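You operate a simulated robot arm through the tools that you are given. There is no shell and no other tool.

You are at the controls of a simulated robot arm. One attempt, no reset.

JOB
Fold the brown carton shut and tape the seam with the purple tab.
Fine: lift both flap holders and leave them up; short flaps first, long flaps over them; the tab comes from the TABS stand, goes across the seam and is pressed down till it sticks; the other tabs and the trays stay.

The check looks at the end state, three seconds after you hand in, the way a careful person would. Anything else that was tipped, shoved, dropped, spilled or broken makes it a failure. Flat cloth is picked up by pressing the open fingertips on it (5 to 10 N) and closing them slowly along it; thin cloth reads only 2 to 8 mm in the jaws.

ROBOT AND FRAMES
A 6-joint arm with a fingered hand, fixed in place. Base frame: the origin is at the foot of the arm, x ahead of it, y to its left, z up; the work surface is at about z = 860. Units: mm, degrees, N and s.
With the tool pointing down near the work surface it reaches from about 300 to 700 mm from the base axis. Its first joint turns from -166.0 to 166.0 degrees. Payload 4 kg.
Tool frame: the origin (TCP) lies between the finger pads and is the grasp point; the fingertips stand 22 mm ahead of it; z points along the fingers, y is the line along which they close. The gripper opens to 112 mm. The gripper's body begins 60 mm behind the TCP. The gripper is a hand of 4 fingers: y runs from the thumb to the fingers, the wrist lies at [0, 0, -218] in the tool frame, and closing takes about 1.5 s.
Orientation is that of the tool frame in the base frame, as a unit quaternion [x, y, z, w]. With the fingers straight down and closing along the base's y, the tool's x points along the base's -x, its y along +y and its z along -z.

CONTROLS
- The arm moves only by the tool apply_moves. Its argument "series" is a list of rows, each a list of 7 numbers: the shift along the tool's x, y, z in mm, then the turn, a rotation vector about the tool's x, y, z in degrees, then the opening, from 0 (shut) to 1 (fully open). In form: [[tx, ty, tz, ax, ay, az, claw], ...]. A call has 1 to 20 rows; each row shifts and turns the commanded pose from where the row before left it, along the tool's axes as they then stand. A row lasts 0.2 s, in which the tool goes at most 50 mm and 8.6 degrees; a call with a longer step from one row to the next is refused whole, and so is a gripper value outside its range. Where a pose cannot be reached the arm comes as near as it can. A force on the tool above 80 N (or 10 N above the force at the start of the call, whichever is more), or a blocked arm, ends the call early, and 0.2 s more pass. The fingers move at their own pace (about 45 mm/s each) and stop on an object; they squeeze with about 26 N. The grip force told is the motor's: it shows also when the fingers shut on nothing. Time passes only in rows, and 0.2 s behind the last, so rows that do not move let the fingers close. It gives the time, the measured TCP pose, the force on the tool (base axes), the opening and the grip force at its end, in the units of the frame above (readings bear some noise), with the torque about the TCP (base axes, N m) and any sound that the robot's microphone picked up.
- Cameras (640 x 400 px; columns grow to the right, rows downward): "scene" is fixed at [401.7, -649.6, 1686.9]; the picture's right is [1.00, 0.09, 0.00], its down [0.04, -0.48, -0.87] and it looks along [-0.08, 0.87, -0.48] (base axes); focal length 354 px, centre (320, 200). "wrist" rides on the gripper at [69, 4, -83] in the tool frame; the picture's right is [-0.06, 1.00, 0.00], its down [-0.77, -0.05, -0.64] and it looks along [-0.64, -0.04, 0.77] (tool axes); focal length 243 px, centre (320, 200). There is no depth. A picture from a camera that has moved, and an enlarged one, comes with that camera's place and axes in the base frame and with its lens.
- snapshot(camera): a new picture of that camera. No time passes.
- hand_shape(shape): the hand has 4 fingers and takes this shape, open, in about a second: jaw (thumb against the fingers, like two jaws); tri (thumb and two fingers); tip (a fingertip pinch); poke (one finger out to press); point (the index stretched); flat (the hand flat); cup (the hand cupped); fist (a fist). The gripper value then closes the fingers along that shape, each until it touches; the sizes above hold for jaw. It gives what a move gives, with no picture.
- zoom(camera, box): a new picture of the part [left, top, right, bottom] of that camera's present view, enlarged. No time passes.
- hand_in(): hands the job in; it is judged then, once.

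Nothing tells you positions but the pictures and the camera data. Unless the task says otherwise, let go and move clear before handing in.

The tools are called after "Emit:" as a command line: name --pt "numbers of a row" for each row, then --argument value for the rest, lists and objects as JSON in quotes. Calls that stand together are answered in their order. apply_moves: Moves the arm, as the interface text tells. Its arguments: {"type":"object","properties":{"series":{"type":"array","items":{"type":"array","items":{"type":"number"}}}},"required":["series"]} The other tools are called the same way: hand_shape (shape) gives the hand a shape; snapshot (camera) takes a picture; zoom (camera, box) takes an enlarged picture of a part of a camera's view; hand_in () hands the job in.

At the start:

```text
time: 0.0
tool_pos: [163.4, 283.7, 1272.6]
tcp_rot: [-0.001, 1.0, 0.001, 0.0]
contact_force: [-0.2, 0.4, 0.5]
wrist_torque: [0.02, -0.01, 0.01]
gripper_width: 111.8
finger_force: 0.0
shape: jaw
```

scene: 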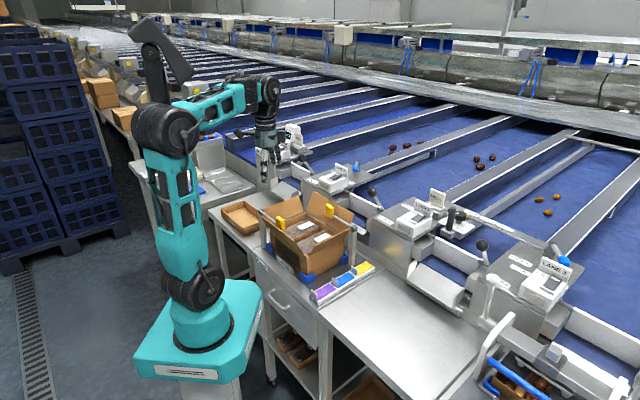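
wrist: 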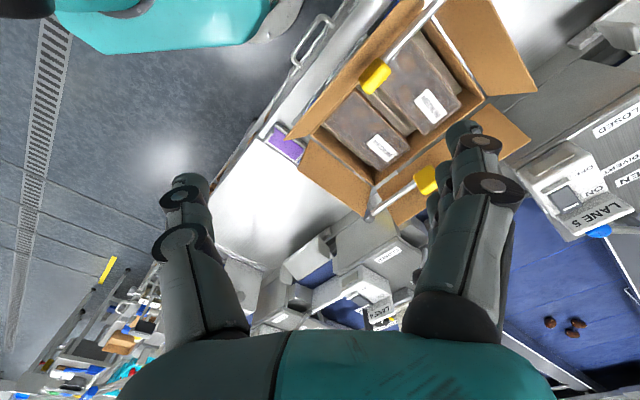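

I see an open brown carton on the bench with two yellow-handled flap holders and a TABS stand with purple, blue and yellow tabs in front of it. I'll zoom in first to locate everything.

Emit:
zoom --camera "scene" --box '[200, 170, 400, 310]'

Emit:
zoom --camera "wrist" --box '[240, 0, 560, 230]'

```text
2.86 times, centred on (300, 240) of scene
camera zoom: at [401.7, -649.6, 1686.9], right [1.0, 0.09, 0.0], down [0.04, -0.48, -0.87], along [-0.08, 0.87, -0.48], focal length 1012 px, centre (377, 86)
```

zoom: 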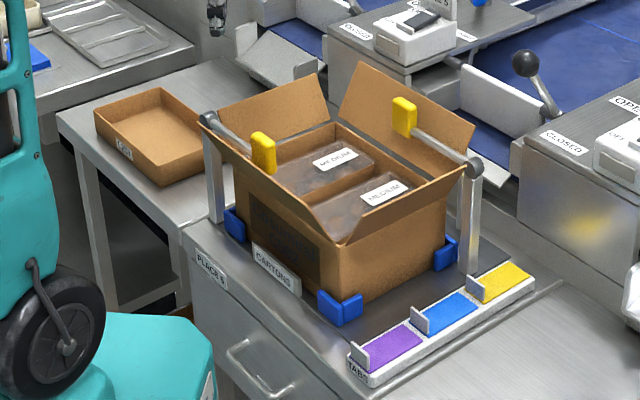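

```text
1.74 times, centred on (400, 115) of wrist
camera zoom: at [94.8, 287.1, 1356.6], right [0.06, 1.0, 0.0], down [0.77, -0.05, 0.64], along [0.64, -0.04, -0.77], focal length 422 px, centre (181, 348)
```

zoom: 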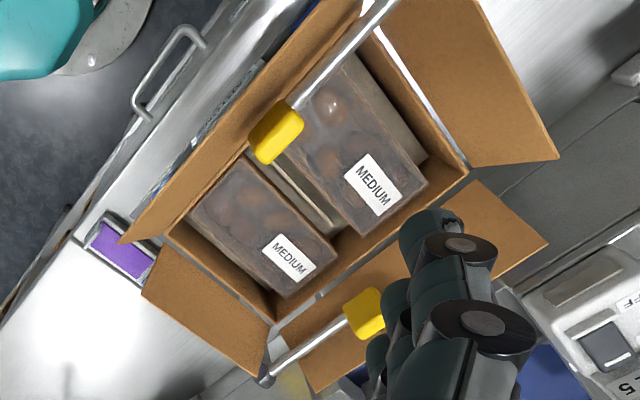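

The carton is turned about 45° to the base axes, centred near (265, 390). I'll turn the hand by 45° so the wrist camera lines up with the carton, then look again.

Emit:
apply_moves --pt "0 0 -5 0 0 -7.5 1" --pt "0 0 -5 0 0 -7.5 1" --pt "0 0 -5 0 0 -7.5 1" --pt "0 0 -5 0 0 -7.5 1" --pt "0 0 -5 0 0 -7.5 1" --pt "0 0 -5 0 0 -7.5 1" --pt "0 0 0 0 0 0 1"

Emit:
snapshot --camera "wrist"

Emit:
snapshot --camera "scene"

```text
time: 1.6
tool_pos: [164.6, 283.7, 1303.0]
tcp_rot: [-0.383, 0.924, 0.0, 0.0]
contact_force: [0.5, 0.0, 0.7]
wrist_torque: [0.0, 0.02, 0.0]
gripper_width: 111.8
finger_force: 0.1
shape: jaw
```

```text
taken
camera wrist: at [112.0, 237.0, 1386.4], right [-0.66, 0.75, 0.0], down [0.58, 0.51, 0.64], along [0.48, 0.42, -0.77], focal length 243 px, centre (320, 200)
```

wrist: 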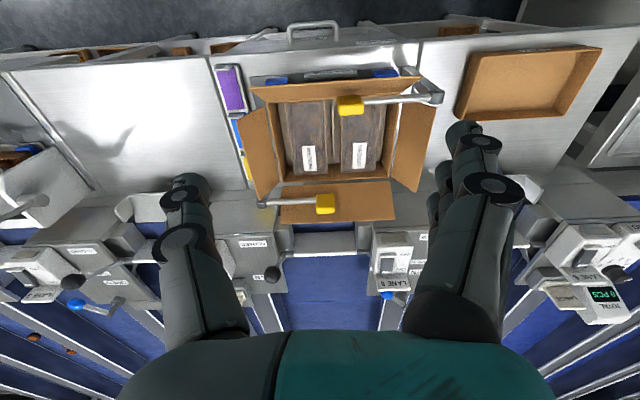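

```text
taken
```

scene: 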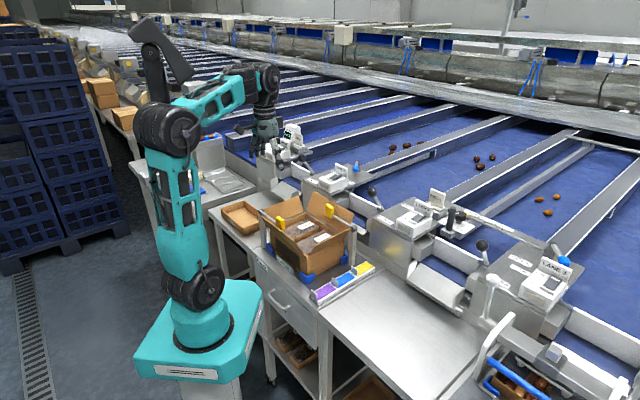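

Emit:
zoom --camera "wrist" --box '[200, 50, 460, 230]'

Emit:
zoom --camera "scene" --box '[250, 180, 390, 310]'

```text
2.22 times, centred on (330, 140) of wrist
camera zoom: at [112.0, 237.0, 1386.4], right [-0.66, 0.75, 0.0], down [0.58, 0.51, 0.64], along [0.48, 0.42, -0.77], focal length 539 px, centre (298, 333)
```

zoom: 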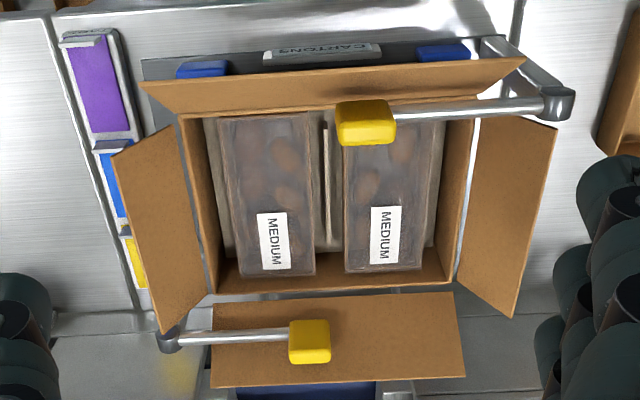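

```text
3.08 times, centred on (320, 245) of scene
camera zoom: at [401.7, -649.6, 1686.9], right [1.0, 0.09, 0.0], down [0.04, -0.48, -0.87], along [-0.08, 0.87, -0.48], focal length 1090 px, centre (320, 62)
```

zoom: 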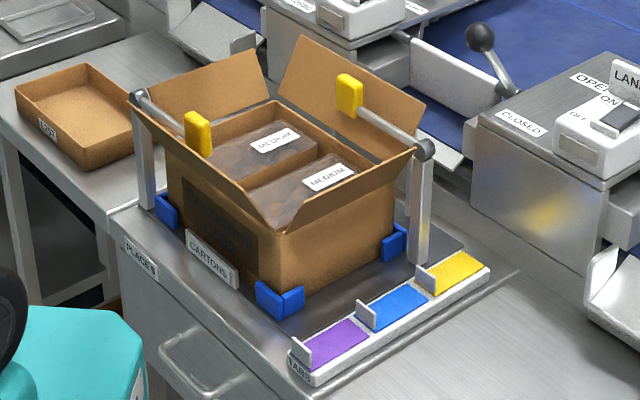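

The carton's long side runs along azimuth 135° (from about (273,261) to (127,429)), with its rim near z 960. The holder handles are near (172,352,1027) and (335,449,1028). I'll move the wrist camera close to the tab stand to see the tabs, then inspect the handles.

Emit:
apply_moves --pt "3.8 -23.4 30 0 0 0 1" --pt "3.8 -23.4 34 0 0 0 1" --pt "3.8 -23.4 35 0 0 0 1" --pt "3.8 -23.4 36 0 0 0 1" --pt "3.8 -23.4 36 0 0 0 1" --pt "3.8 -23.4 36 0 0 0 1" --pt "3.5 -23.1 36 0 0 0 1" --pt "0 0 0 0 0 0 1"

Emit:
snapshot --camera "wrist"

```text
time: 3.4
tool_pos: [261.3, 151.6, 1062.0]
tcp_rot: [-0.383, 0.924, 0.001, 0.0]
contact_force: [-0.5, -0.1, -0.6]
wrist_torque: [0.0, 0.01, -0.02]
gripper_width: 111.8
finger_force: 0.1
shape: jaw
```

```text
taken
camera wrist: at [208.0, 103.3, 1145.1], right [-0.66, 0.75, 0.0], down [0.58, 0.51, 0.64], along [0.48, 0.42, -0.77], focal length 243 px, centre (320, 200)
```

wrist: 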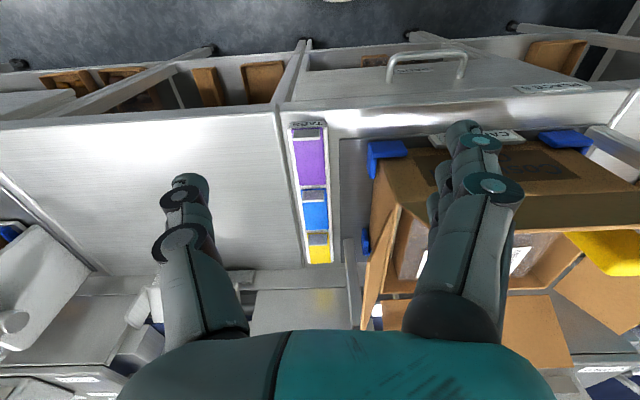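

Emit:
zoom --camera "wrist" --box '[260, 110, 400, 280]'

Emit:
zoom --camera "scene" --box '[290, 240, 390, 310]'

```text
2.35 times, centred on (330, 195) of wrist
camera zoom: at [208.0, 103.3, 1145.1], right [-0.66, 0.75, 0.0], down [0.58, 0.51, 0.64], along [0.48, 0.42, -0.77], focal length 571 px, centre (296, 212)
```

zoom: 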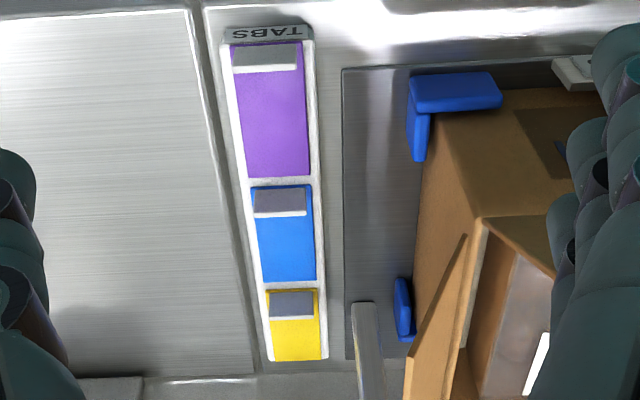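

```text
5.71 times, centred on (340, 275) of scene
camera zoom: at [401.7, -649.6, 1686.9], right [1.0, 0.09, 0.0], down [0.04, -0.48, -0.87], along [-0.08, 0.87, -0.48], focal length 2024 px, centre (206, -229)
```

zoom: 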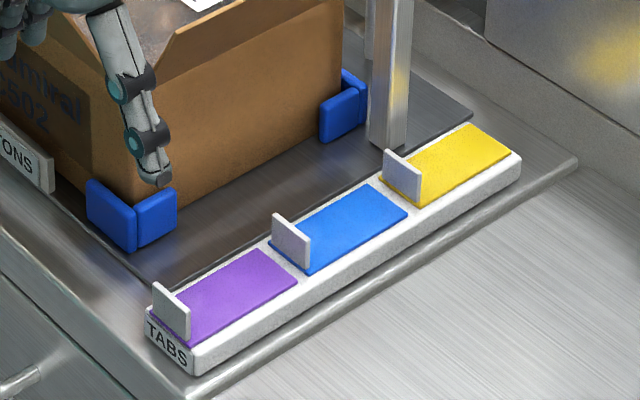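

The tabs each have a small upright lip at one end; purple lies at about (333,198) with its lip at (303,169). Now I'll rise, turn 90° so the fingers close across the holders' arms, and look at holder 1's handle up close.

Emit:
apply_moves --pt "0 0 -45 0 0 0 1" --pt "0 0 -45 0 0 -7.5 1" --pt "0 0 0 0 0 -7.5 1" --pt "0 0 0 0 0 -7.5 1" --pt "0 0 0 0 0 -7.5 1" --pt "0 0 0 0 0 -7.5 1" --pt "0 0 0 0 0 -7.5 1" --pt "0 0 0 0 0 -7.5 1" --pt "0 0 0 0 0 -7.5 1" --pt "0 0 0 0 0 -7.5 1" --pt "0 0 0 0 0 -7.5 1" --pt "0 0 0 0 0 -7.5 1" --pt "0 0 0 0 0 -7.5 1" --pt "-28 -19.6 0 0 0 0 1" --pt "-28 -19.6 0 0 0 0 1" --pt "-28 -19.6 0 0 0 0 1" --pt "-28 -19.6 0 0 0 0 1" --pt "0 0 0 0 0 0 1"

Emit:
snapshot --camera "wrist"

```text
time: 7.2
tool_pos: [171.3, 358.5, 1161.6]
tcp_rot: [0.924, -0.382, 0.0, -0.001]
contact_force: [0.4, 0.6, -0.3]
wrist_torque: [0.02, 0.02, -0.01]
gripper_width: 112.1
finger_force: 0.1
shape: jaw
out of reach, approached as far as the arm can: row 11, 12, 13
```

```text
taken
camera wrist: at [218.0, 306.0, 1245.2], right [-0.75, -0.66, 0.0], down [-0.51, 0.58, 0.64], along [-0.42, 0.48, -0.77], focal length 243 px, centre (320, 200)
```

wrist: 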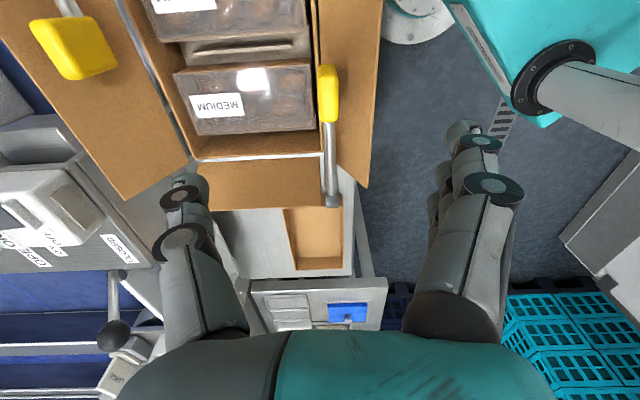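

Emit:
zoom --camera "wrist" --box '[250, 40, 410, 240]'

Emit:
zoom --camera "wrist" --box '[0, 0, 200, 125]'

Emit:
zoom --camera "scene" --box '[220, 130, 390, 310]'

```text
2.00 times, centred on (330, 140) of wrist
camera zoom: at [218.0, 306.0, 1245.2], right [-0.75, -0.66, 0.0], down [-0.51, 0.58, 0.64], along [-0.42, 0.48, -0.77], focal length 485 px, centre (300, 320)
```

zoom: 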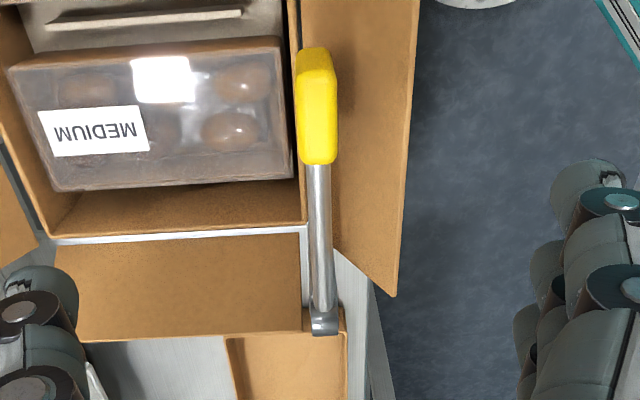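

```text
3.20 times, centred on (100, 62) of wrist
camera zoom: at [218.0, 306.0, 1245.2], right [-0.75, -0.66, 0.0], down [-0.51, 0.58, 0.64], along [-0.42, 0.48, -0.77], focal length 776 px, centre (1024, 640)
```

zoom: 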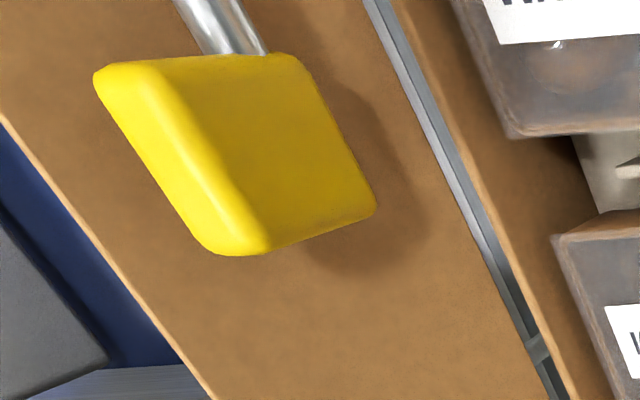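

```text
2.22 times, centred on (305, 220) of scene
camera zoom: at [401.7, -649.6, 1686.9], right [1.0, 0.09, 0.0], down [0.04, -0.48, -0.87], along [-0.08, 0.87, -0.48], focal length 787 px, centre (353, 156)
```

zoom: 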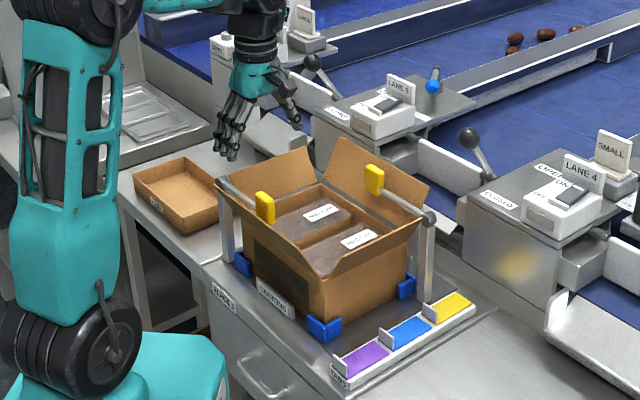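

I'm now right above holder 1's handle, which triangulates to (171,347,1028) with its hinge at (81,440,1017). I'll tilt the hand 20° and descend most of the way onto the handle, then check alignment.

Emit:
apply_moves --pt "0 2.6 0 0 -6.67 0 1" --pt "0 2.6 0 0 -6.67 0 1" --pt "0 2.5 0 0 -6.66 0 1" --pt "13.1 0 30.2 0 0 0 1" --pt "13.1 0 30.2 0 0 0 1" --pt "6 0 14 0 0 0 1" --pt "0 0 0 0 0 0 1"

Emit:
snapshot --camera "wrist"

Emit:
zoom --camera "scene" --box '[220, 130, 390, 310]'

```text
time: 8.8
tool_pos: [169.3, 348.9, 1080.7]
tcp_rot: [0.91, -0.377, -0.16, -0.066]
contact_force: [-0.1, 0.1, 0.4]
wrist_torque: [-0.01, 0.01, 0.01]
gripper_width: 112.0
finger_force: 0.1
shape: jaw
```

```text
taken
camera wrist: at [233.0, 279.9, 1135.5], right [-0.75, -0.66, 0.02], down [-0.32, 0.39, 0.87], along [-0.58, 0.64, -0.5], focal length 243 px, centre (320, 200)
```

wrist: 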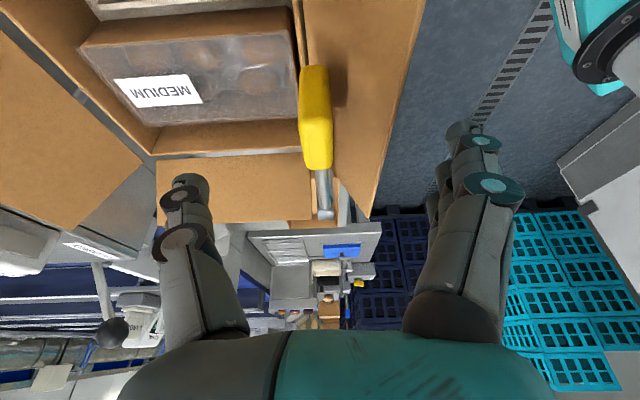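

```text
2.22 times, centred on (305, 220) of scene
camera zoom: at [401.7, -649.6, 1686.9], right [1.0, 0.09, 0.0], down [0.04, -0.48, -0.87], along [-0.08, 0.87, -0.48], focal length 787 px, centre (353, 156)
```

zoom: 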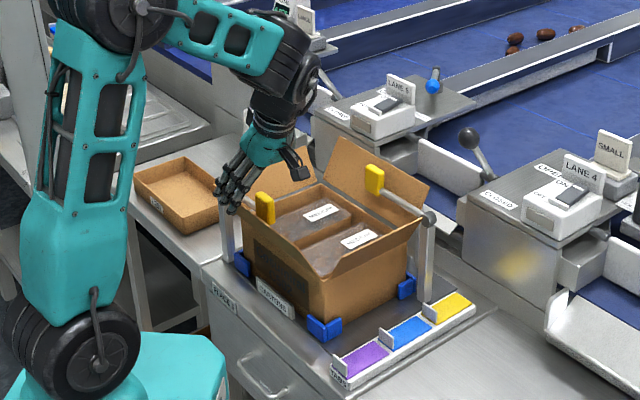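

Holder 1's handle is centred under the fingers. I'll narrow the fingers first so they clear flap 1's edge, then descend onto the handle.

Emit:
apply_moves --pt "0 0 0 0 0 0 0.36" --pt "0 0 0 0 0 0 0.36" --pt "0 0 0 0 0 0 0.36" --pt "0 0 0 0 0 0 0.36" --pt "0 0 0 0 0 0 0.36" --pt "0 0 0 0 0 0 0.36"

Emit:
snapshot --camera "wrist"

Emit:
zoom --camera "scene" --box '[240, 170, 340, 240]'

```text
time: 10.2
tool_pos: [170.6, 350.7, 1080.9]
tcp_rot: [0.91, -0.377, -0.16, -0.067]
contact_force: [0.5, 0.1, -0.2]
wrist_torque: [0.0, 0.0, 0.0]
gripper_width: 41.0
finger_force: 0.1
shape: jaw
```

```text
taken
camera wrist: at [233.0, 280.0, 1135.7], right [-0.75, -0.66, 0.02], down [-0.32, 0.39, 0.87], along [-0.58, 0.64, -0.5], focal length 243 px, centre (320, 200)
```

wrist: 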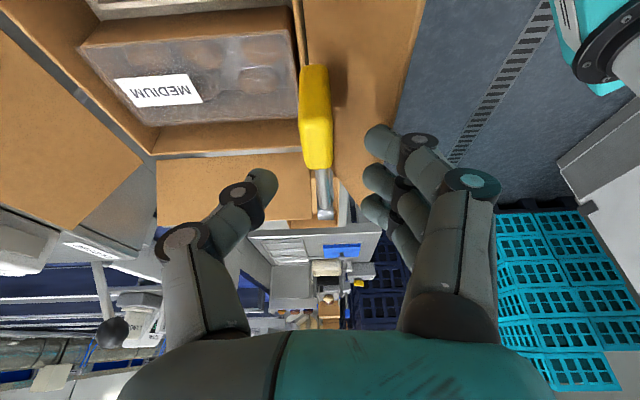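

```text
5.71 times, centred on (290, 205) of scene
camera zoom: at [401.7, -649.6, 1686.9], right [1.0, 0.09, 0.0], down [0.04, -0.48, -0.87], along [-0.08, 0.87, -0.48], focal length 2024 px, centre (491, 171)
```

zoom: 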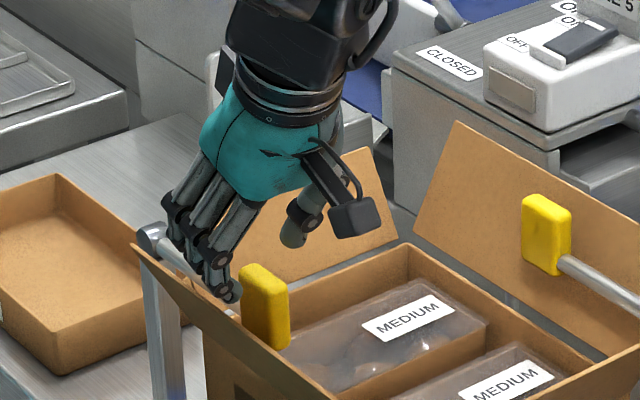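

Emit:
apply_moves --pt "5.5 0 15 0 0 0 0.36" --pt "5.5 0 15 0 0 0 0.36" --pt "4.7 0 13 0 0 0 0.36" --pt "0 0 0 0 0 0 0.36"

Emit:
snapshot --camera "wrist"

Emit:
zoom --camera "scene" --box '[240, 170, 340, 240]'

```text
time: 11.2
tool_pos: [169.9, 350.4, 1035.0]
tcp_rot: [0.91, -0.377, -0.16, -0.066]
contact_force: [0.6, -0.2, -0.9]
wrist_torque: [-0.01, 0.02, 0.0]
gripper_width: 40.8
finger_force: 0.0
shape: jaw
```

```text
taken
camera wrist: at [232.5, 280.7, 1089.5], right [-0.75, -0.66, 0.02], down [-0.32, 0.39, 0.87], along [-0.58, 0.64, -0.5], focal length 243 px, centre (320, 200)
```

wrist: 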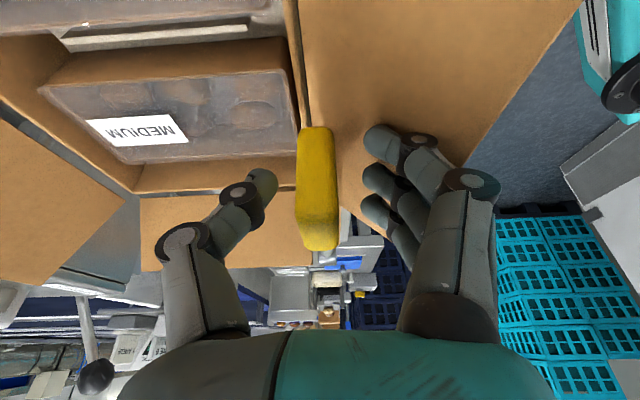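

```text
5.71 times, centred on (290, 205) of scene
camera zoom: at [401.7, -649.6, 1686.9], right [1.0, 0.09, 0.0], down [0.04, -0.48, -0.87], along [-0.08, 0.87, -0.48], focal length 2024 px, centre (491, 171)
```

zoom: 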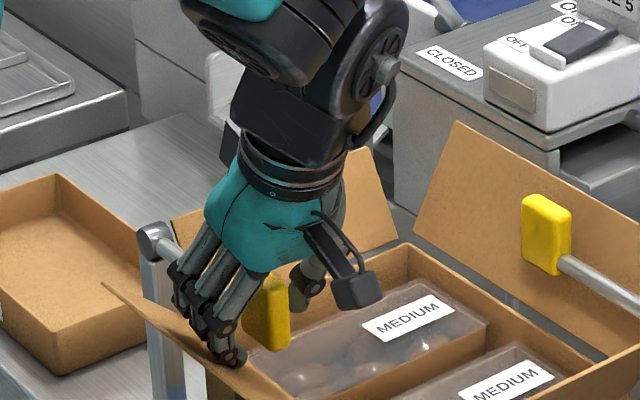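

The handle sits between thumb and fingers (flap 1 merely swung a bit further open). I'll close on it.

Emit:
apply_moves --pt "0 0 0 0 0 0 0.0" --pt "0 0 0 0 0 0 0.0" --pt "0 0 0 0 0 0 0.0" --pt "0 0 0 0 0 0 0.0" --pt "0 0 0 0 0 0 0.0"

Emit:
snapshot --camera "wrist"

```text
time: 12.4
tool_pos: [168.5, 349.7, 1034.2]
tcp_rot: [0.91, -0.377, -0.16, -0.067]
contact_force: [-2.1, -0.2, -0.7]
wrist_torque: [-0.01, 0.08, 0.0]
gripper_width: 9.8
finger_force: 26.1
shape: jaw
```

```text
taken
camera wrist: at [232.4, 280.6, 1089.6], right [-0.75, -0.66, 0.02], down [-0.32, 0.39, 0.87], along [-0.58, 0.64, -0.5], focal length 243 px, centre (320, 200)
```

wrist: 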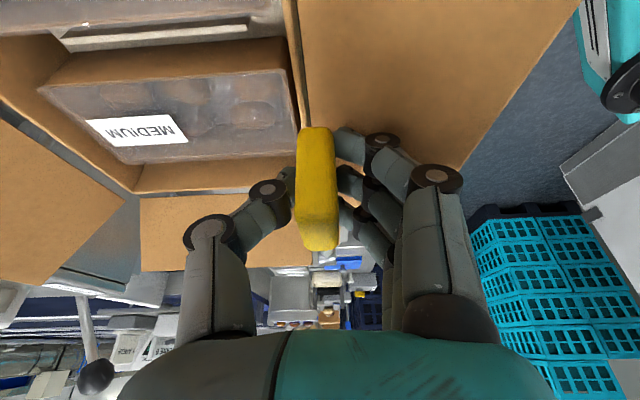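

Gripped (26 N). Now I'll swing the handle up along its arc about the hinge, first 20° as a test.

Emit:
apply_moves --pt "-4.42 0 -7.69 0 4 0 0" --pt "-4.42 0 -7.69 0 4 0 0" --pt "-4.42 0 -7.69 0 4 0 0" --pt "-4.42 0 -7.69 0 4 0 0" --pt "-4.42 0 -7.69 0 4 0 0"

Emit:
zoom --camera "scene" --box '[220, 150, 380, 260]'

```text
time: 13.6
tool_pos: [160.9, 359.1, 1074.1]
tcp_rot: [0.924, -0.384, 0.001, 0.001]
contact_force: [0.1, -0.9, -0.4]
wrist_torque: [-0.02, 0.09, -0.01]
gripper_width: 9.6
finger_force: 26.4
shape: jaw
```

```text
3.64 times, centred on (300, 205) of scene
camera zoom: at [401.7, -649.6, 1686.9], right [1.0, 0.09, 0.0], down [0.04, -0.48, -0.87], along [-0.08, 0.87, -0.48], focal length 1288 px, centre (393, 182)
```

zoom: 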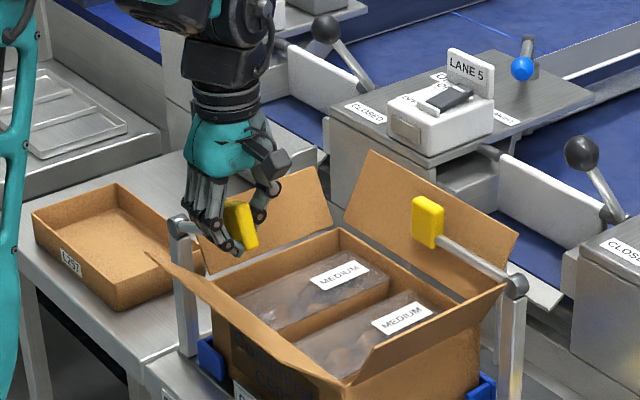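

The handle moves freely with the hand. Continuing the swing.

Emit:
apply_moves --pt "-4.42 0 -7.69 0 4 0 0" --pt "-4.42 0 -7.69 0 4 0 0" --pt "-4.42 0 -7.69 0 4 0 0" --pt "-4.42 0 -7.69 0 4 0 0" --pt "-4.42 0 -7.69 0 4 0 0" --pt "-4.42 0 -7.69 0 4 0 0" --pt "-4.42 0 -7.69 0 4 0 0" --pt "-4.42 0 -7.69 0 4 0 0" --pt "-4.42 0 -7.69 0 4 0 0" --pt "-4.42 0 -7.69 0 4 0 0"

Emit:
zoom --camera "scene" --box '[200, 120, 380, 260]'

```text
time: 15.7
tool_pos: [141.3, 337.5, 1089.9]
tcp_rot: [0.851, -0.448, 0.256, 0.101]
contact_force: [0.7, -0.5, -0.7]
wrist_torque: [-0.01, 0.04, 0.0]
gripper_width: 3.6
finger_force: 26.0
shape: jaw
out of reach, approached as far as the arm can: row 5, 6, 7, 8, 9, 10
stopped in row 10: the arm was blocked; the commanded pose is now the measured one
```

```text
2.86 times, centred on (290, 190) of scene
camera zoom: at [401.7, -649.6, 1686.9], right [1.0, 0.09, 0.0], down [0.04, -0.48, -0.87], along [-0.08, 0.87, -0.48], focal length 1012 px, centre (406, 229)
```

zoom: 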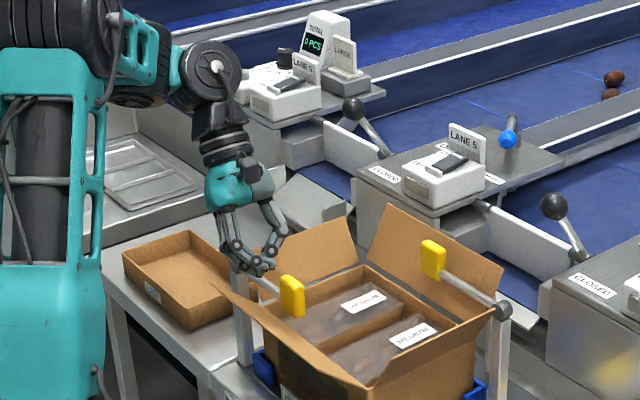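

The wrist ran out of reach once it tilted past about 16°, so the handle slipped out and the holder dropped back. I'll back off, re-orient the hand tilted the other way, and retry letting the handle pivot between the pads.

Emit:
apply_moves --pt "0 0 -30 0 0 0 0.36" --pt "0 0 -30 0 0 0 0.36" --pt "0 0 0 -0.41 -7.74 -1.26 0.36" --pt "0 0 0 -0.41 -7.74 -1.26 0.36" --pt "0 0 0 -0.41 -7.74 -1.26 0.36" --pt "0 0 0 -0.41 -7.74 -1.26 0.36" --pt "0 0 0 -0.41 -7.74 -1.26 0.36" --pt "0 0 0 -0.41 -7.74 -1.26 0.36" --pt "0 0 0 -0.41 -7.74 -1.26 0.36" --pt "0 0 0 -0.41 -7.74 -1.26 0.36" --pt "0 0 0 0 0 0 0.36"

Emit:
snapshot --camera "wrist"

Emit:
zoom --camera "scene" --box '[200, 120, 380, 260]'

```text
time: 18.1
tool_pos: [108.5, 340.1, 1101.8]
tcp_rot: [0.892, -0.369, -0.24, -0.1]
contact_force: [-0.3, -0.3, 0.4]
wrist_torque: [0.0, -0.03, 0.01]
gripper_width: 40.0
finger_force: 0.0
shape: jaw
out of reach, approached as far as the arm can: row 1, 2
```

```text
taken
camera wrist: at [177.4, 264.7, 1139.2], right [-0.74, -0.67, 0.03], down [-0.2, 0.27, 0.94], along [-0.64, 0.69, -0.34], focal length 243 px, centre (320, 200)
```

wrist: 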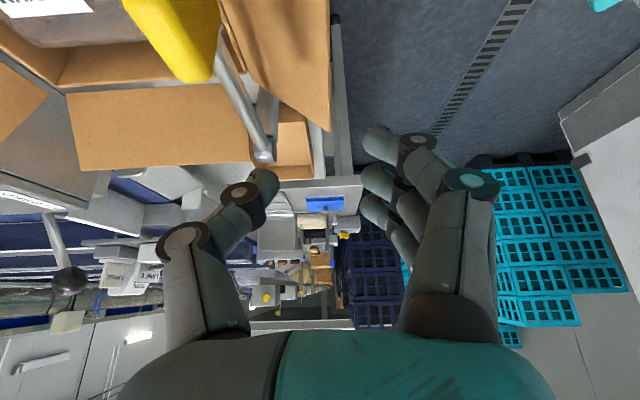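

```text
2.86 times, centred on (290, 190) of scene
camera zoom: at [401.7, -649.6, 1686.9], right [1.0, 0.09, 0.0], down [0.04, -0.48, -0.87], along [-0.08, 0.87, -0.48], focal length 1012 px, centre (406, 229)
```

zoom: 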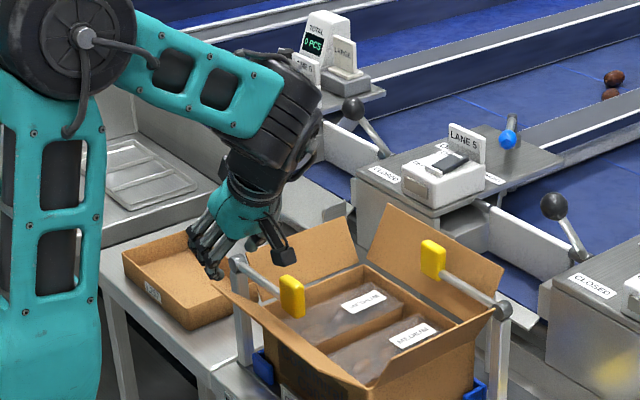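

Emit:
apply_moves --pt "0 -25 0 0 0 0 0.36" --pt "0 -25 0 0 0 0 0.36" --pt "16 0 -9.25 0 0 0 0.36" --pt "16 0 -9.25 0 0 0 0.36" --pt "8.4 0 14.5 0 0 0 0.36" --pt "8.4 0 14.5 0 0 0 0.36" --pt "0 0 0 0 0 0 0.36"

Emit:
snapshot --camera "wrist"

Emit:
zoom --camera "scene" --box '[220, 150, 340, 240]'

```text
time: 19.7
tool_pos: [170.4, 349.3, 1068.0]
tcp_rot: [0.892, -0.37, -0.24, -0.099]
contact_force: [-0.1, -0.3, 0.9]
wrist_torque: [0.01, -0.04, -0.01]
gripper_width: 40.0
finger_force: 0.1
shape: jaw
```

```text
taken
camera wrist: at [239.0, 274.3, 1105.6], right [-0.74, -0.67, 0.03], down [-0.21, 0.28, 0.94], along [-0.64, 0.69, -0.34], focal length 243 px, centre (320, 200)
```

wrist: 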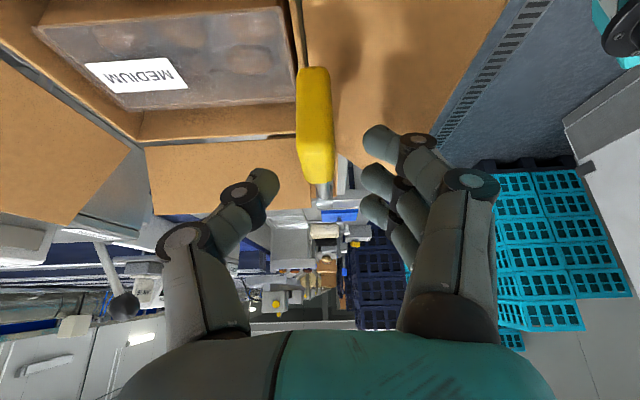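

```text
4.44 times, centred on (280, 195) of scene
camera zoom: at [401.7, -649.6, 1686.9], right [1.0, 0.09, 0.0], down [0.04, -0.48, -0.87], along [-0.08, 0.87, -0.48], focal length 1574 px, centre (498, 222)
```

zoom: 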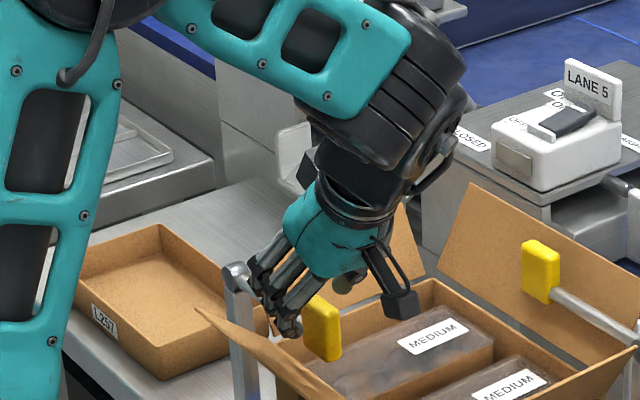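

Emit:
apply_moves --pt "8.5 0 14.7 0 0 0 0.36" --pt "8.5 0 14.7 0 0 0 0.36" --pt "0 0 0 0 0 0 0.0" --pt "0 0 0 0 0 0 0.0" --pt "0 0 0 0 0 0 0.0" --pt "0 0 0 0 0 0 0.0" --pt "0 0 0 0 0 0 0.0"

Emit:
snapshot --camera "wrist"

```text
time: 21.3
tool_pos: [170.5, 348.7, 1033.5]
tcp_rot: [0.892, -0.37, -0.239, -0.1]
contact_force: [-2.1, -0.8, -0.2]
wrist_torque: [-0.08, 0.14, 0.05]
gripper_width: 8.7
finger_force: 26.1
shape: jaw
```

```text
taken
camera wrist: at [239.1, 274.0, 1071.5], right [-0.74, -0.67, 0.03], down [-0.21, 0.28, 0.94], along [-0.64, 0.69, -0.34], focal length 243 px, centre (320, 200)
```

wrist: 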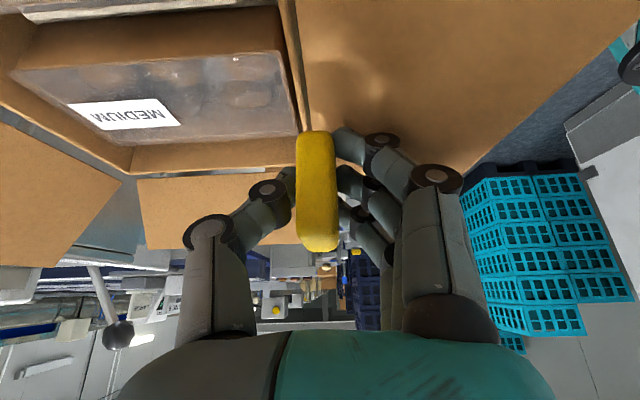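

Gripped again. I'll swing the first 34° with the hand turning along with the arm.

Emit:
apply_moves --pt "-5.99 0 -7.27 0 4.2 0 0" --pt "-5.99 0 -7.27 0 4.2 0 0" --pt "-5.99 0 -7.27 0 4.2 0 0" --pt "-5.99 0 -7.27 0 4.2 0 0" --pt "-5.99 0 -7.27 0 4.2 0 0" --pt "-5.99 0 -7.27 0 4.2 0 0" --pt "-5.99 0 -7.27 0 4.2 0 0" --pt "-5.99 0 -7.27 0 4.2 0 0"

Emit:
zoom --camera "scene" --box '[220, 140, 360, 250]'

```text
time: 23.1
tool_pos: [148.6, 369.7, 1102.8]
tcp_rot: [0.923, -0.383, 0.029, 0.013]
contact_force: [3.6, 0.0, 1.3]
wrist_torque: [-0.02, 0.01, -0.05]
gripper_width: 9.1
finger_force: 25.9
shape: jaw
```

```text
3.64 times, centred on (290, 195) of scene
camera zoom: at [401.7, -649.6, 1686.9], right [1.0, 0.09, 0.0], down [0.04, -0.48, -0.87], along [-0.08, 0.87, -0.48], focal length 1288 px, centre (429, 218)
```

zoom: 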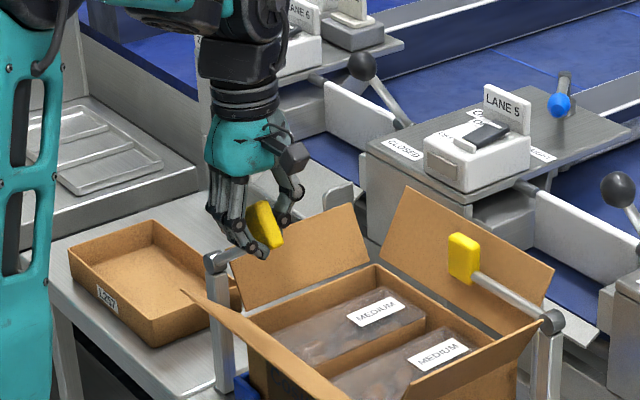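

Arm 1 is at about 41°. I'll continue along the arc without turning the hand, letting the handle pivot between the pads.

Emit:
apply_moves --pt "-5.78 0 -6.92 0 0 0 0" --pt "-6.25 0 -6.49 0 0 0 0" --pt "-6.68 0 -6.04 0 0 0 0" --pt "-7.09 0 -5.56 0 0 0 0" --pt "-7.44 0 -5.05 0 0 0 0"

Emit:
zoom --camera "scene" --box '[220, 140, 360, 250]'

```text
time: 24.3
tool_pos: [124.2, 395.8, 1130.6]
tcp_rot: [0.923, -0.383, 0.028, 0.011]
contact_force: [12.3, -1.3, 9.0]
wrist_torque: [-0.1, -0.52, -0.03]
gripper_width: 9.4
finger_force: 25.8
shape: jaw
```

```text
3.64 times, centred on (290, 195) of scene
camera zoom: at [401.7, -649.6, 1686.9], right [1.0, 0.09, 0.0], down [0.04, -0.48, -0.87], along [-0.08, 0.87, -0.48], focal length 1288 px, centre (429, 218)
```

zoom: 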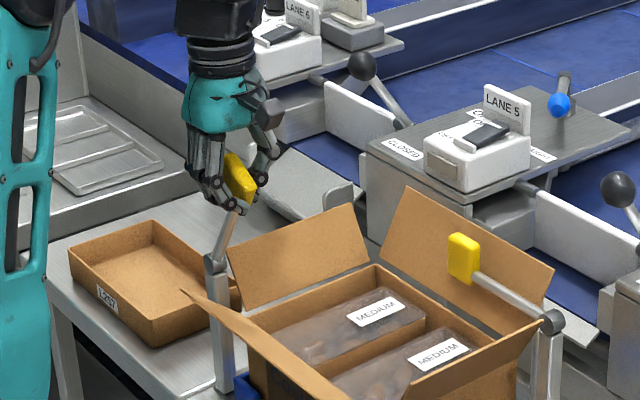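

Emit:
apply_moves --pt "-7.79 0 -4.52 0 0 0 0" --pt "-8.08 0 -3.95 0 0 0 0" --pt "-8.34 0 -3.38 0 0 0 0" --pt "-8.56 0 -2.81 0 0 0 0" --pt "-8.73 0 -2.2 0 0 0 0"

Emit:
zoom --camera "scene" --box '[220, 140, 360, 250]'

```text
time: 25.5
tool_pos: [93.6, 425.5, 1144.5]
tcp_rot: [0.924, -0.382, 0.028, 0.013]
contact_force: [15.9, 10.0, -8.1]
wrist_torque: [-0.1, -0.71, 0.05]
gripper_width: 8.6
finger_force: 26.3
shape: jaw
```

```text
3.64 times, centred on (290, 195) of scene
camera zoom: at [401.7, -649.6, 1686.9], right [1.0, 0.09, 0.0], down [0.04, -0.48, -0.87], along [-0.08, 0.87, -0.48], focal length 1288 px, centre (429, 218)
```

zoom: 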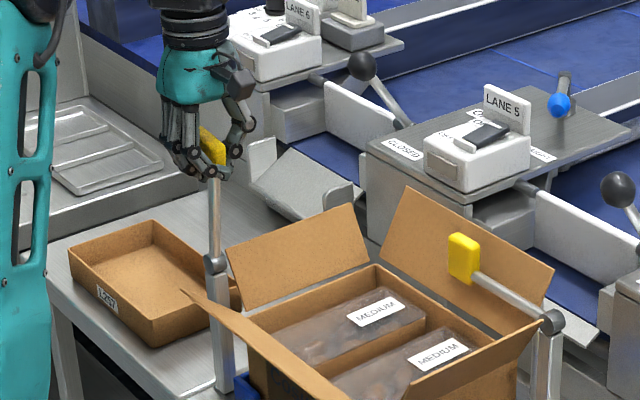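

Emit:
apply_moves --pt "-8.86 0 -1.58 0 0 0 0" --pt "-8.95 0 -0.97 0 0 0 0" --pt "-8.99 0 -0.31 0 0 0 0" --pt "-6 0 0.5 0 0 0 0"

Emit:
zoom --camera "scene" --box '[220, 140, 360, 250]'

Emit:
snapshot --camera "wrist"

```text
time: 26.5
tool_pos: [71.0, 446.7, 1144.9]
tcp_rot: [0.924, -0.382, 0.028, 0.013]
contact_force: [10.2, 6.5, -5.7]
wrist_torque: [-0.11, -0.32, 0.18]
gripper_width: 8.4
finger_force: 26.1
shape: jaw
```

```text
3.64 times, centred on (290, 195) of scene
camera zoom: at [401.7, -649.6, 1686.9], right [1.0, 0.09, 0.0], down [0.04, -0.48, -0.87], along [-0.08, 0.87, -0.48], focal length 1288 px, centre (429, 218)
```

zoom: 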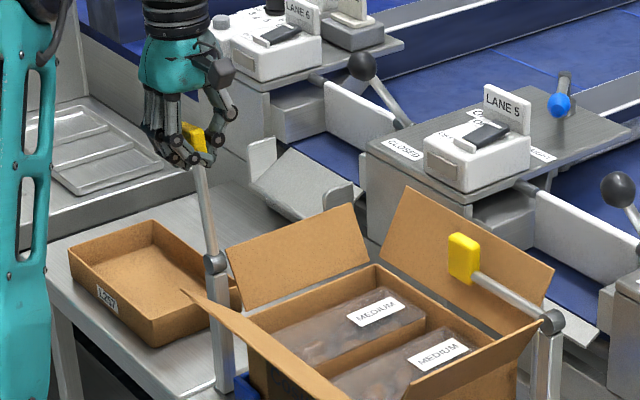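

```text
taken
camera wrist: at [112.8, 398.3, 1232.6], right [-0.75, -0.66, 0.0], down [-0.53, 0.6, 0.59], along [-0.39, 0.45, -0.8], focal length 243 px, centre (320, 200)
```

wrist: 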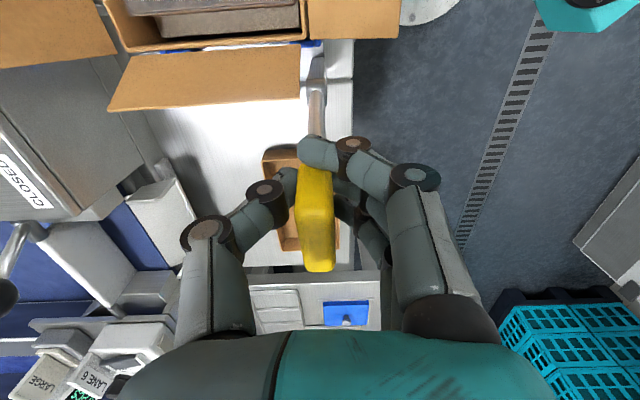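

Arm 1 is just past vertical. I'll push a bit further to find its rest stop.

Emit:
apply_moves --pt "-8.1 0 0.5 0 0 0 0" --pt "-8.1 0 1.0 0 0 0 0" --pt "-8.1 0 1.6 0 0 0 0"

Emit:
zoom --camera "scene" --box '[220, 140, 360, 250]'

```text
time: 27.2
tool_pos: [65.7, 452.9, 1142.8]
tcp_rot: [0.918, -0.395, 0.033, 0.02]
contact_force: [33.1, -24.1, 10.6]
wrist_torque: [-0.45, -0.52, 0.17]
gripper_width: 8.9
finger_force: 25.9
shape: jaw
stopped in row 3: the force on the tool passed its limit at 90 N (the readings are from after the stop); the commanded pose is now the measured one
```

```text
3.64 times, centred on (290, 195) of scene
camera zoom: at [401.7, -649.6, 1686.9], right [1.0, 0.09, 0.0], down [0.04, -0.48, -0.87], along [-0.08, 0.87, -0.48], focal length 1288 px, centre (429, 218)
```

zoom: 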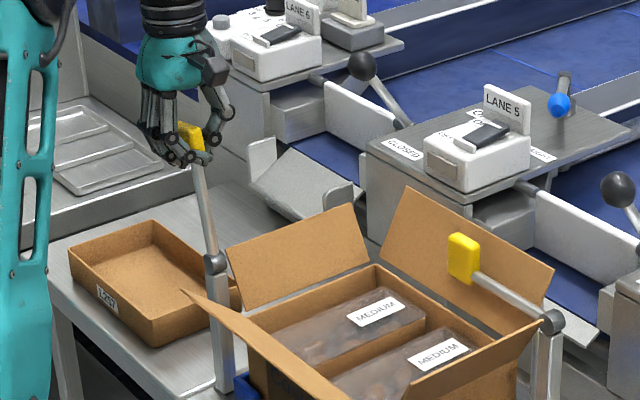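

The arm hit its end stop at about 100°. I'll release and rise clear, and check that it stays up.

Emit:
apply_moves --pt "0 0 0 0 0 0 0.5" --pt "0 0 0 0 0 0 0.5" --pt "0 0 0 0 0 0 0.5" --pt "0 0 0 0 0 0 0.5" --pt "0 0 -15 0 0 0 0.5" --pt "0 0 -25 0 0 0 0.5" --pt "0 0 -30 0 0 0 0.5" --pt "0 0 -30 0 0 0 0.5"

Emit:
zoom --camera "scene" --box '[220, 120, 390, 250]'

```text
time: 29.0
tool_pos: [49.9, 471.8, 1224.3]
tcp_rot: [0.92, -0.391, 0.009, 0.024]
contact_force: [0.0, 0.5, 0.4]
wrist_torque: [-0.02, -0.03, 0.02]
gripper_width: 55.2
finger_force: 0.0
shape: jaw
out of reach, approached as far as the arm can: row 8
```

```text
3.08 times, centred on (305, 185) of scene
camera zoom: at [401.7, -649.6, 1686.9], right [1.0, 0.09, 0.0], down [0.04, -0.48, -0.87], along [-0.08, 0.87, -0.48], focal length 1090 px, centre (366, 246)
```

zoom: 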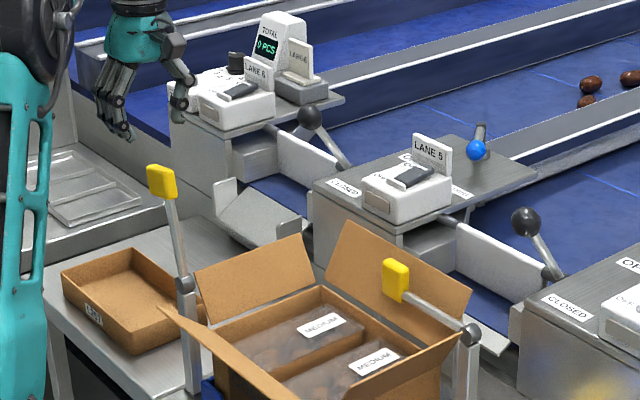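

Holder 1 stays up. Next I'll straighten the hand and move over holder 2's handle near (335,449,1028) for a close look.

Emit:
apply_moves --pt "0 0 0 2.15 -2.0 -1.02 0.6" --pt "10 -40 0 0 0 0 0.6" --pt "10 -40 0 0 0 0 0.6" --pt "32 -26 10 0 0 0 0.6" --pt "42 -20 10 0 0 0 0.6" --pt "42 -20 15 0 0 0 0.6" --pt "42 -20 15 0 0 0 0.6" --pt "40 -20 15 0 0 0 0.6" --pt "0 0 0 0 0 0 0.6"

Emit:
snapshot --camera "wrist"

Emit:
zoom --camera "scene" --box '[220, 120, 420, 260]'

```text
time: 31.0
tool_pos: [326.0, 423.4, 1146.7]
tcp_rot: [0.922, -0.387, 0.008, -0.01]
contact_force: [0.1, 0.1, -0.6]
wrist_torque: [0.02, -0.01, 0.02]
gripper_width: 66.7
finger_force: 0.2
shape: jaw
out of reach, approached as far as the arm can: row 1, 2, 3, 7, 8
```

```text
taken
camera wrist: at [368.8, 369.7, 1231.2], right [-0.76, -0.65, -0.03], down [-0.52, 0.57, 0.64], along [-0.4, 0.49, -0.77], focal length 243 px, centre (320, 200)
```

wrist: 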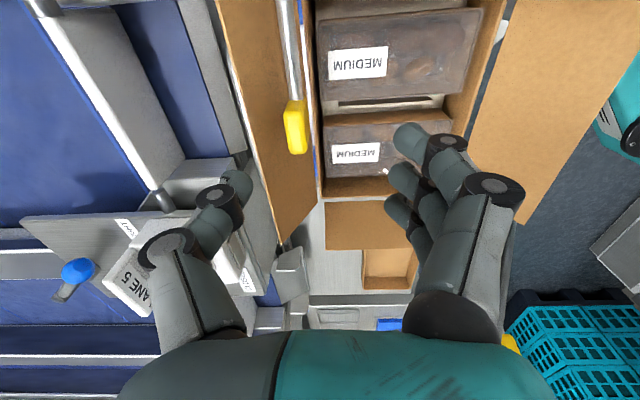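

```text
2.86 times, centred on (320, 190) of scene
camera zoom: at [401.7, -649.6, 1686.9], right [1.0, 0.09, 0.0], down [0.04, -0.48, -0.87], along [-0.08, 0.87, -0.48], focal length 1012 px, centre (320, 229)
```

zoom: 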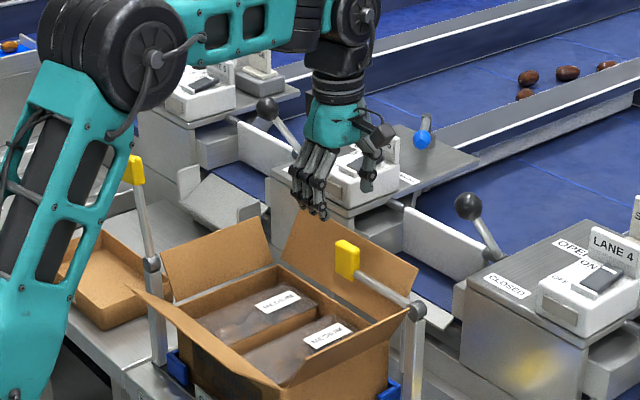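

The wrist appears to hit a joint limit in this yaw direction. I'll rise a little and turn the hand the other way (180°), so the camera looks the opposite way along the carton.

Emit:
apply_moves --pt "0 0 -20 0 0 7.5 0.6" --pt "0 0 -20 0 0 7.5 0.6" --pt "0 0 0 0 0 7.5 0.6" --pt "0 0 0 0 0 7.5 0.6" --pt "0 0 0 0 0 7.5 0.6" --pt "0 0 0 0 0 7.5 0.6" --pt "0 0 0 0 0 7.5 0.6" --pt "0 0 0 0 0 7.5 0.6" --pt "0 0 0 0 0 7.5 0.6" --pt "0 0 0 0 0 7.5 0.6" --pt "0 0 0 0 0 7.5 0.6" --pt "0 0 0 0 0 7.5 0.6" --pt "0 0 0 0 0 7.5 0.6" --pt "0 0 0 0 0 7.5 0.6" --pt "0 0 0 0 0 7.5 0.6" --pt "0 0 0 0 0 7.5 0.6" --pt "0 0 0 0 0 7.5 0.6" --pt "0 0 0 0 0 7.5 0.6" --pt "0 0 0 0 0 7.5 0.6" --pt "0 0 0 0 0 7.5 0.6"

```text
time: 35.2
tool_pos: [323.3, 423.4, 1188.6]
tcp_rot: [0.131, 0.991, 0.0, 0.023]
contact_force: [0.0, 0.3, -0.8]
wrist_torque: [0.01, 0.01, -0.03]
gripper_width: 66.8
finger_force: 0.0
shape: jaw
```

Emit:
apply_moves --pt "0 0 0 0.25 0.62 7.49 0.6" --pt "0 0 0 0.25 0.62 7.49 0.6" --pt "0 0 0 0.25 0.62 7.49 0.6" --pt "0 0 0 0.25 0.62 7.49 0.6" --pt "0 0 0 0 0 0 0.6"

Emit:
snapshot --camera "wrist"

```text
time: 36.4
tool_pos: [323.9, 423.6, 1189.0]
tcp_rot: [0.382, 0.924, 0.0, 0.001]
contact_force: [-0.3, 0.5, 1.1]
wrist_torque: [0.01, -0.03, 0.02]
gripper_width: 66.8
finger_force: 0.0
shape: jaw
```

```text
taken
camera wrist: at [277.9, 475.8, 1272.3], right [0.75, 0.66, 0.0], down [0.51, -0.58, 0.64], along [0.42, -0.48, -0.77], focal length 243 px, centre (320, 200)
```

wrist: 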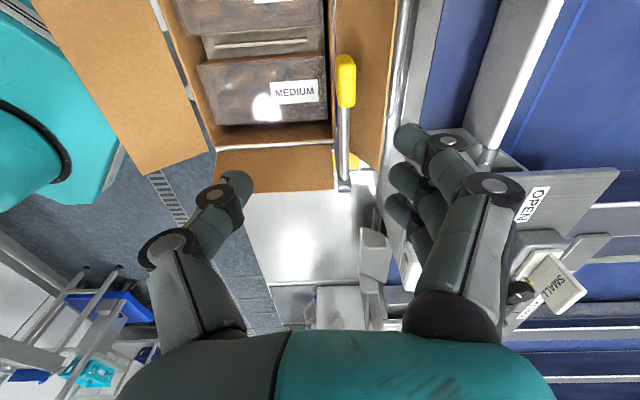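

Emit:
zoom --camera "wrist" --box '[280, 30, 420, 210]'

```text
2.22 times, centred on (350, 120) of wrist
camera zoom: at [277.9, 475.8, 1272.3], right [0.75, 0.66, 0.0], down [0.51, -0.58, 0.64], along [0.42, -0.48, -0.77], focal length 539 px, centre (253, 378)
```

zoom: 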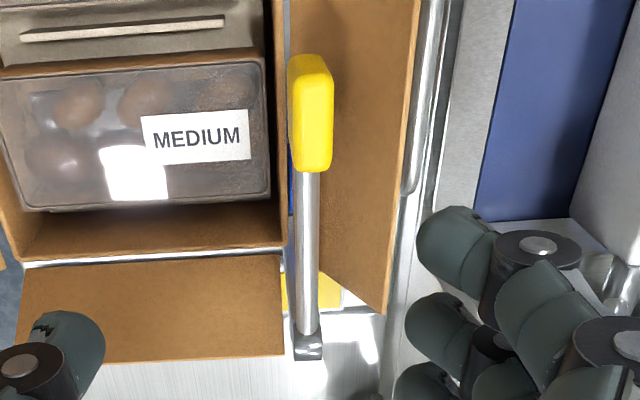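

This yaw is reachable. Handle 2 measures (335,448,1028), hinge (426,357,1017). I'll tilt -30° and come down over handle 2 with the fingers narrowed.

Emit:
apply_moves --pt "0 6.25 0 0 -7.5 0 0.36" --pt "0 6.25 0 0 -7.5 0 0.36" --pt "0 6.25 0 0 -7.5 0 0.36" --pt "0 6.25 0 0 -7.5 0 0.36" --pt "17 0 25.1 0 0 0 0.36" --pt "17 0 25.1 0 0 0 0.36" --pt "17 0 25.1 0 0 0 0.36" --pt "17 0 25.1 0 0 0 0.36" --pt "0 0 0 0 0 0 0.36"

Emit:
snapshot --camera "wrist"

Emit:
zoom --camera "scene" --box '[250, 130, 400, 250]'

```text
time: 38.4
tool_pos: [252.0, 428.4, 1002.3]
tcp_rot: [0.373, 0.901, -0.082, 0.206]
contact_force: [0.1, -0.6, 0.2]
wrist_torque: [-0.03, -0.03, 0.03]
gripper_width: 40.8
finger_force: 0.1
shape: jaw
out of reach, approached as far as the arm can: row 1, 2, 3, 4
```

```text
taken
camera wrist: at [185.3, 501.2, 1049.1], right [0.75, 0.67, 0.03], down [0.25, -0.33, 0.91], along [0.62, -0.67, -0.42], focal length 243 px, centre (320, 200)
```

wrist: 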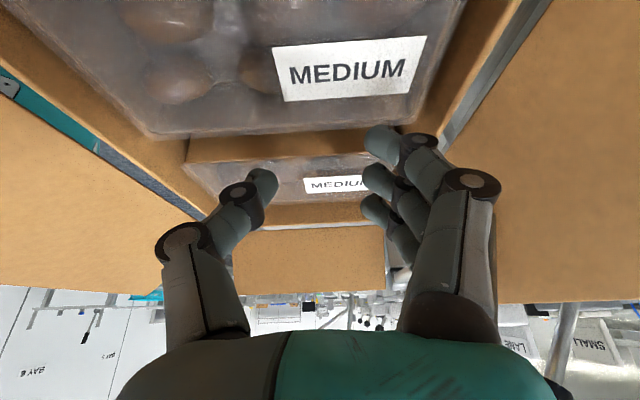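

```text
3.33 times, centred on (325, 190) of scene
camera zoom: at [401.7, -649.6, 1686.9], right [1.0, 0.09, 0.0], down [0.04, -0.48, -0.87], along [-0.08, 0.87, -0.48], focal length 1181 px, centre (303, 233)
```

zoom: 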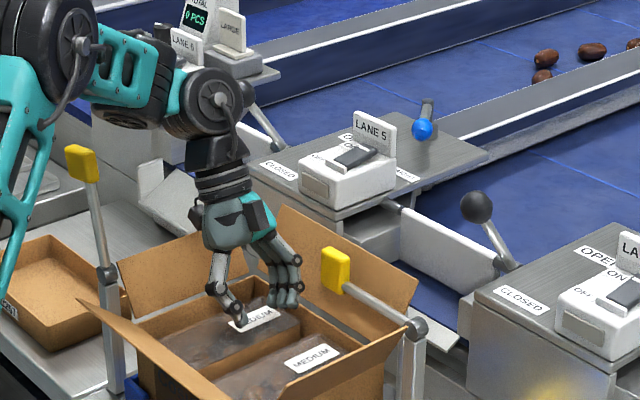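

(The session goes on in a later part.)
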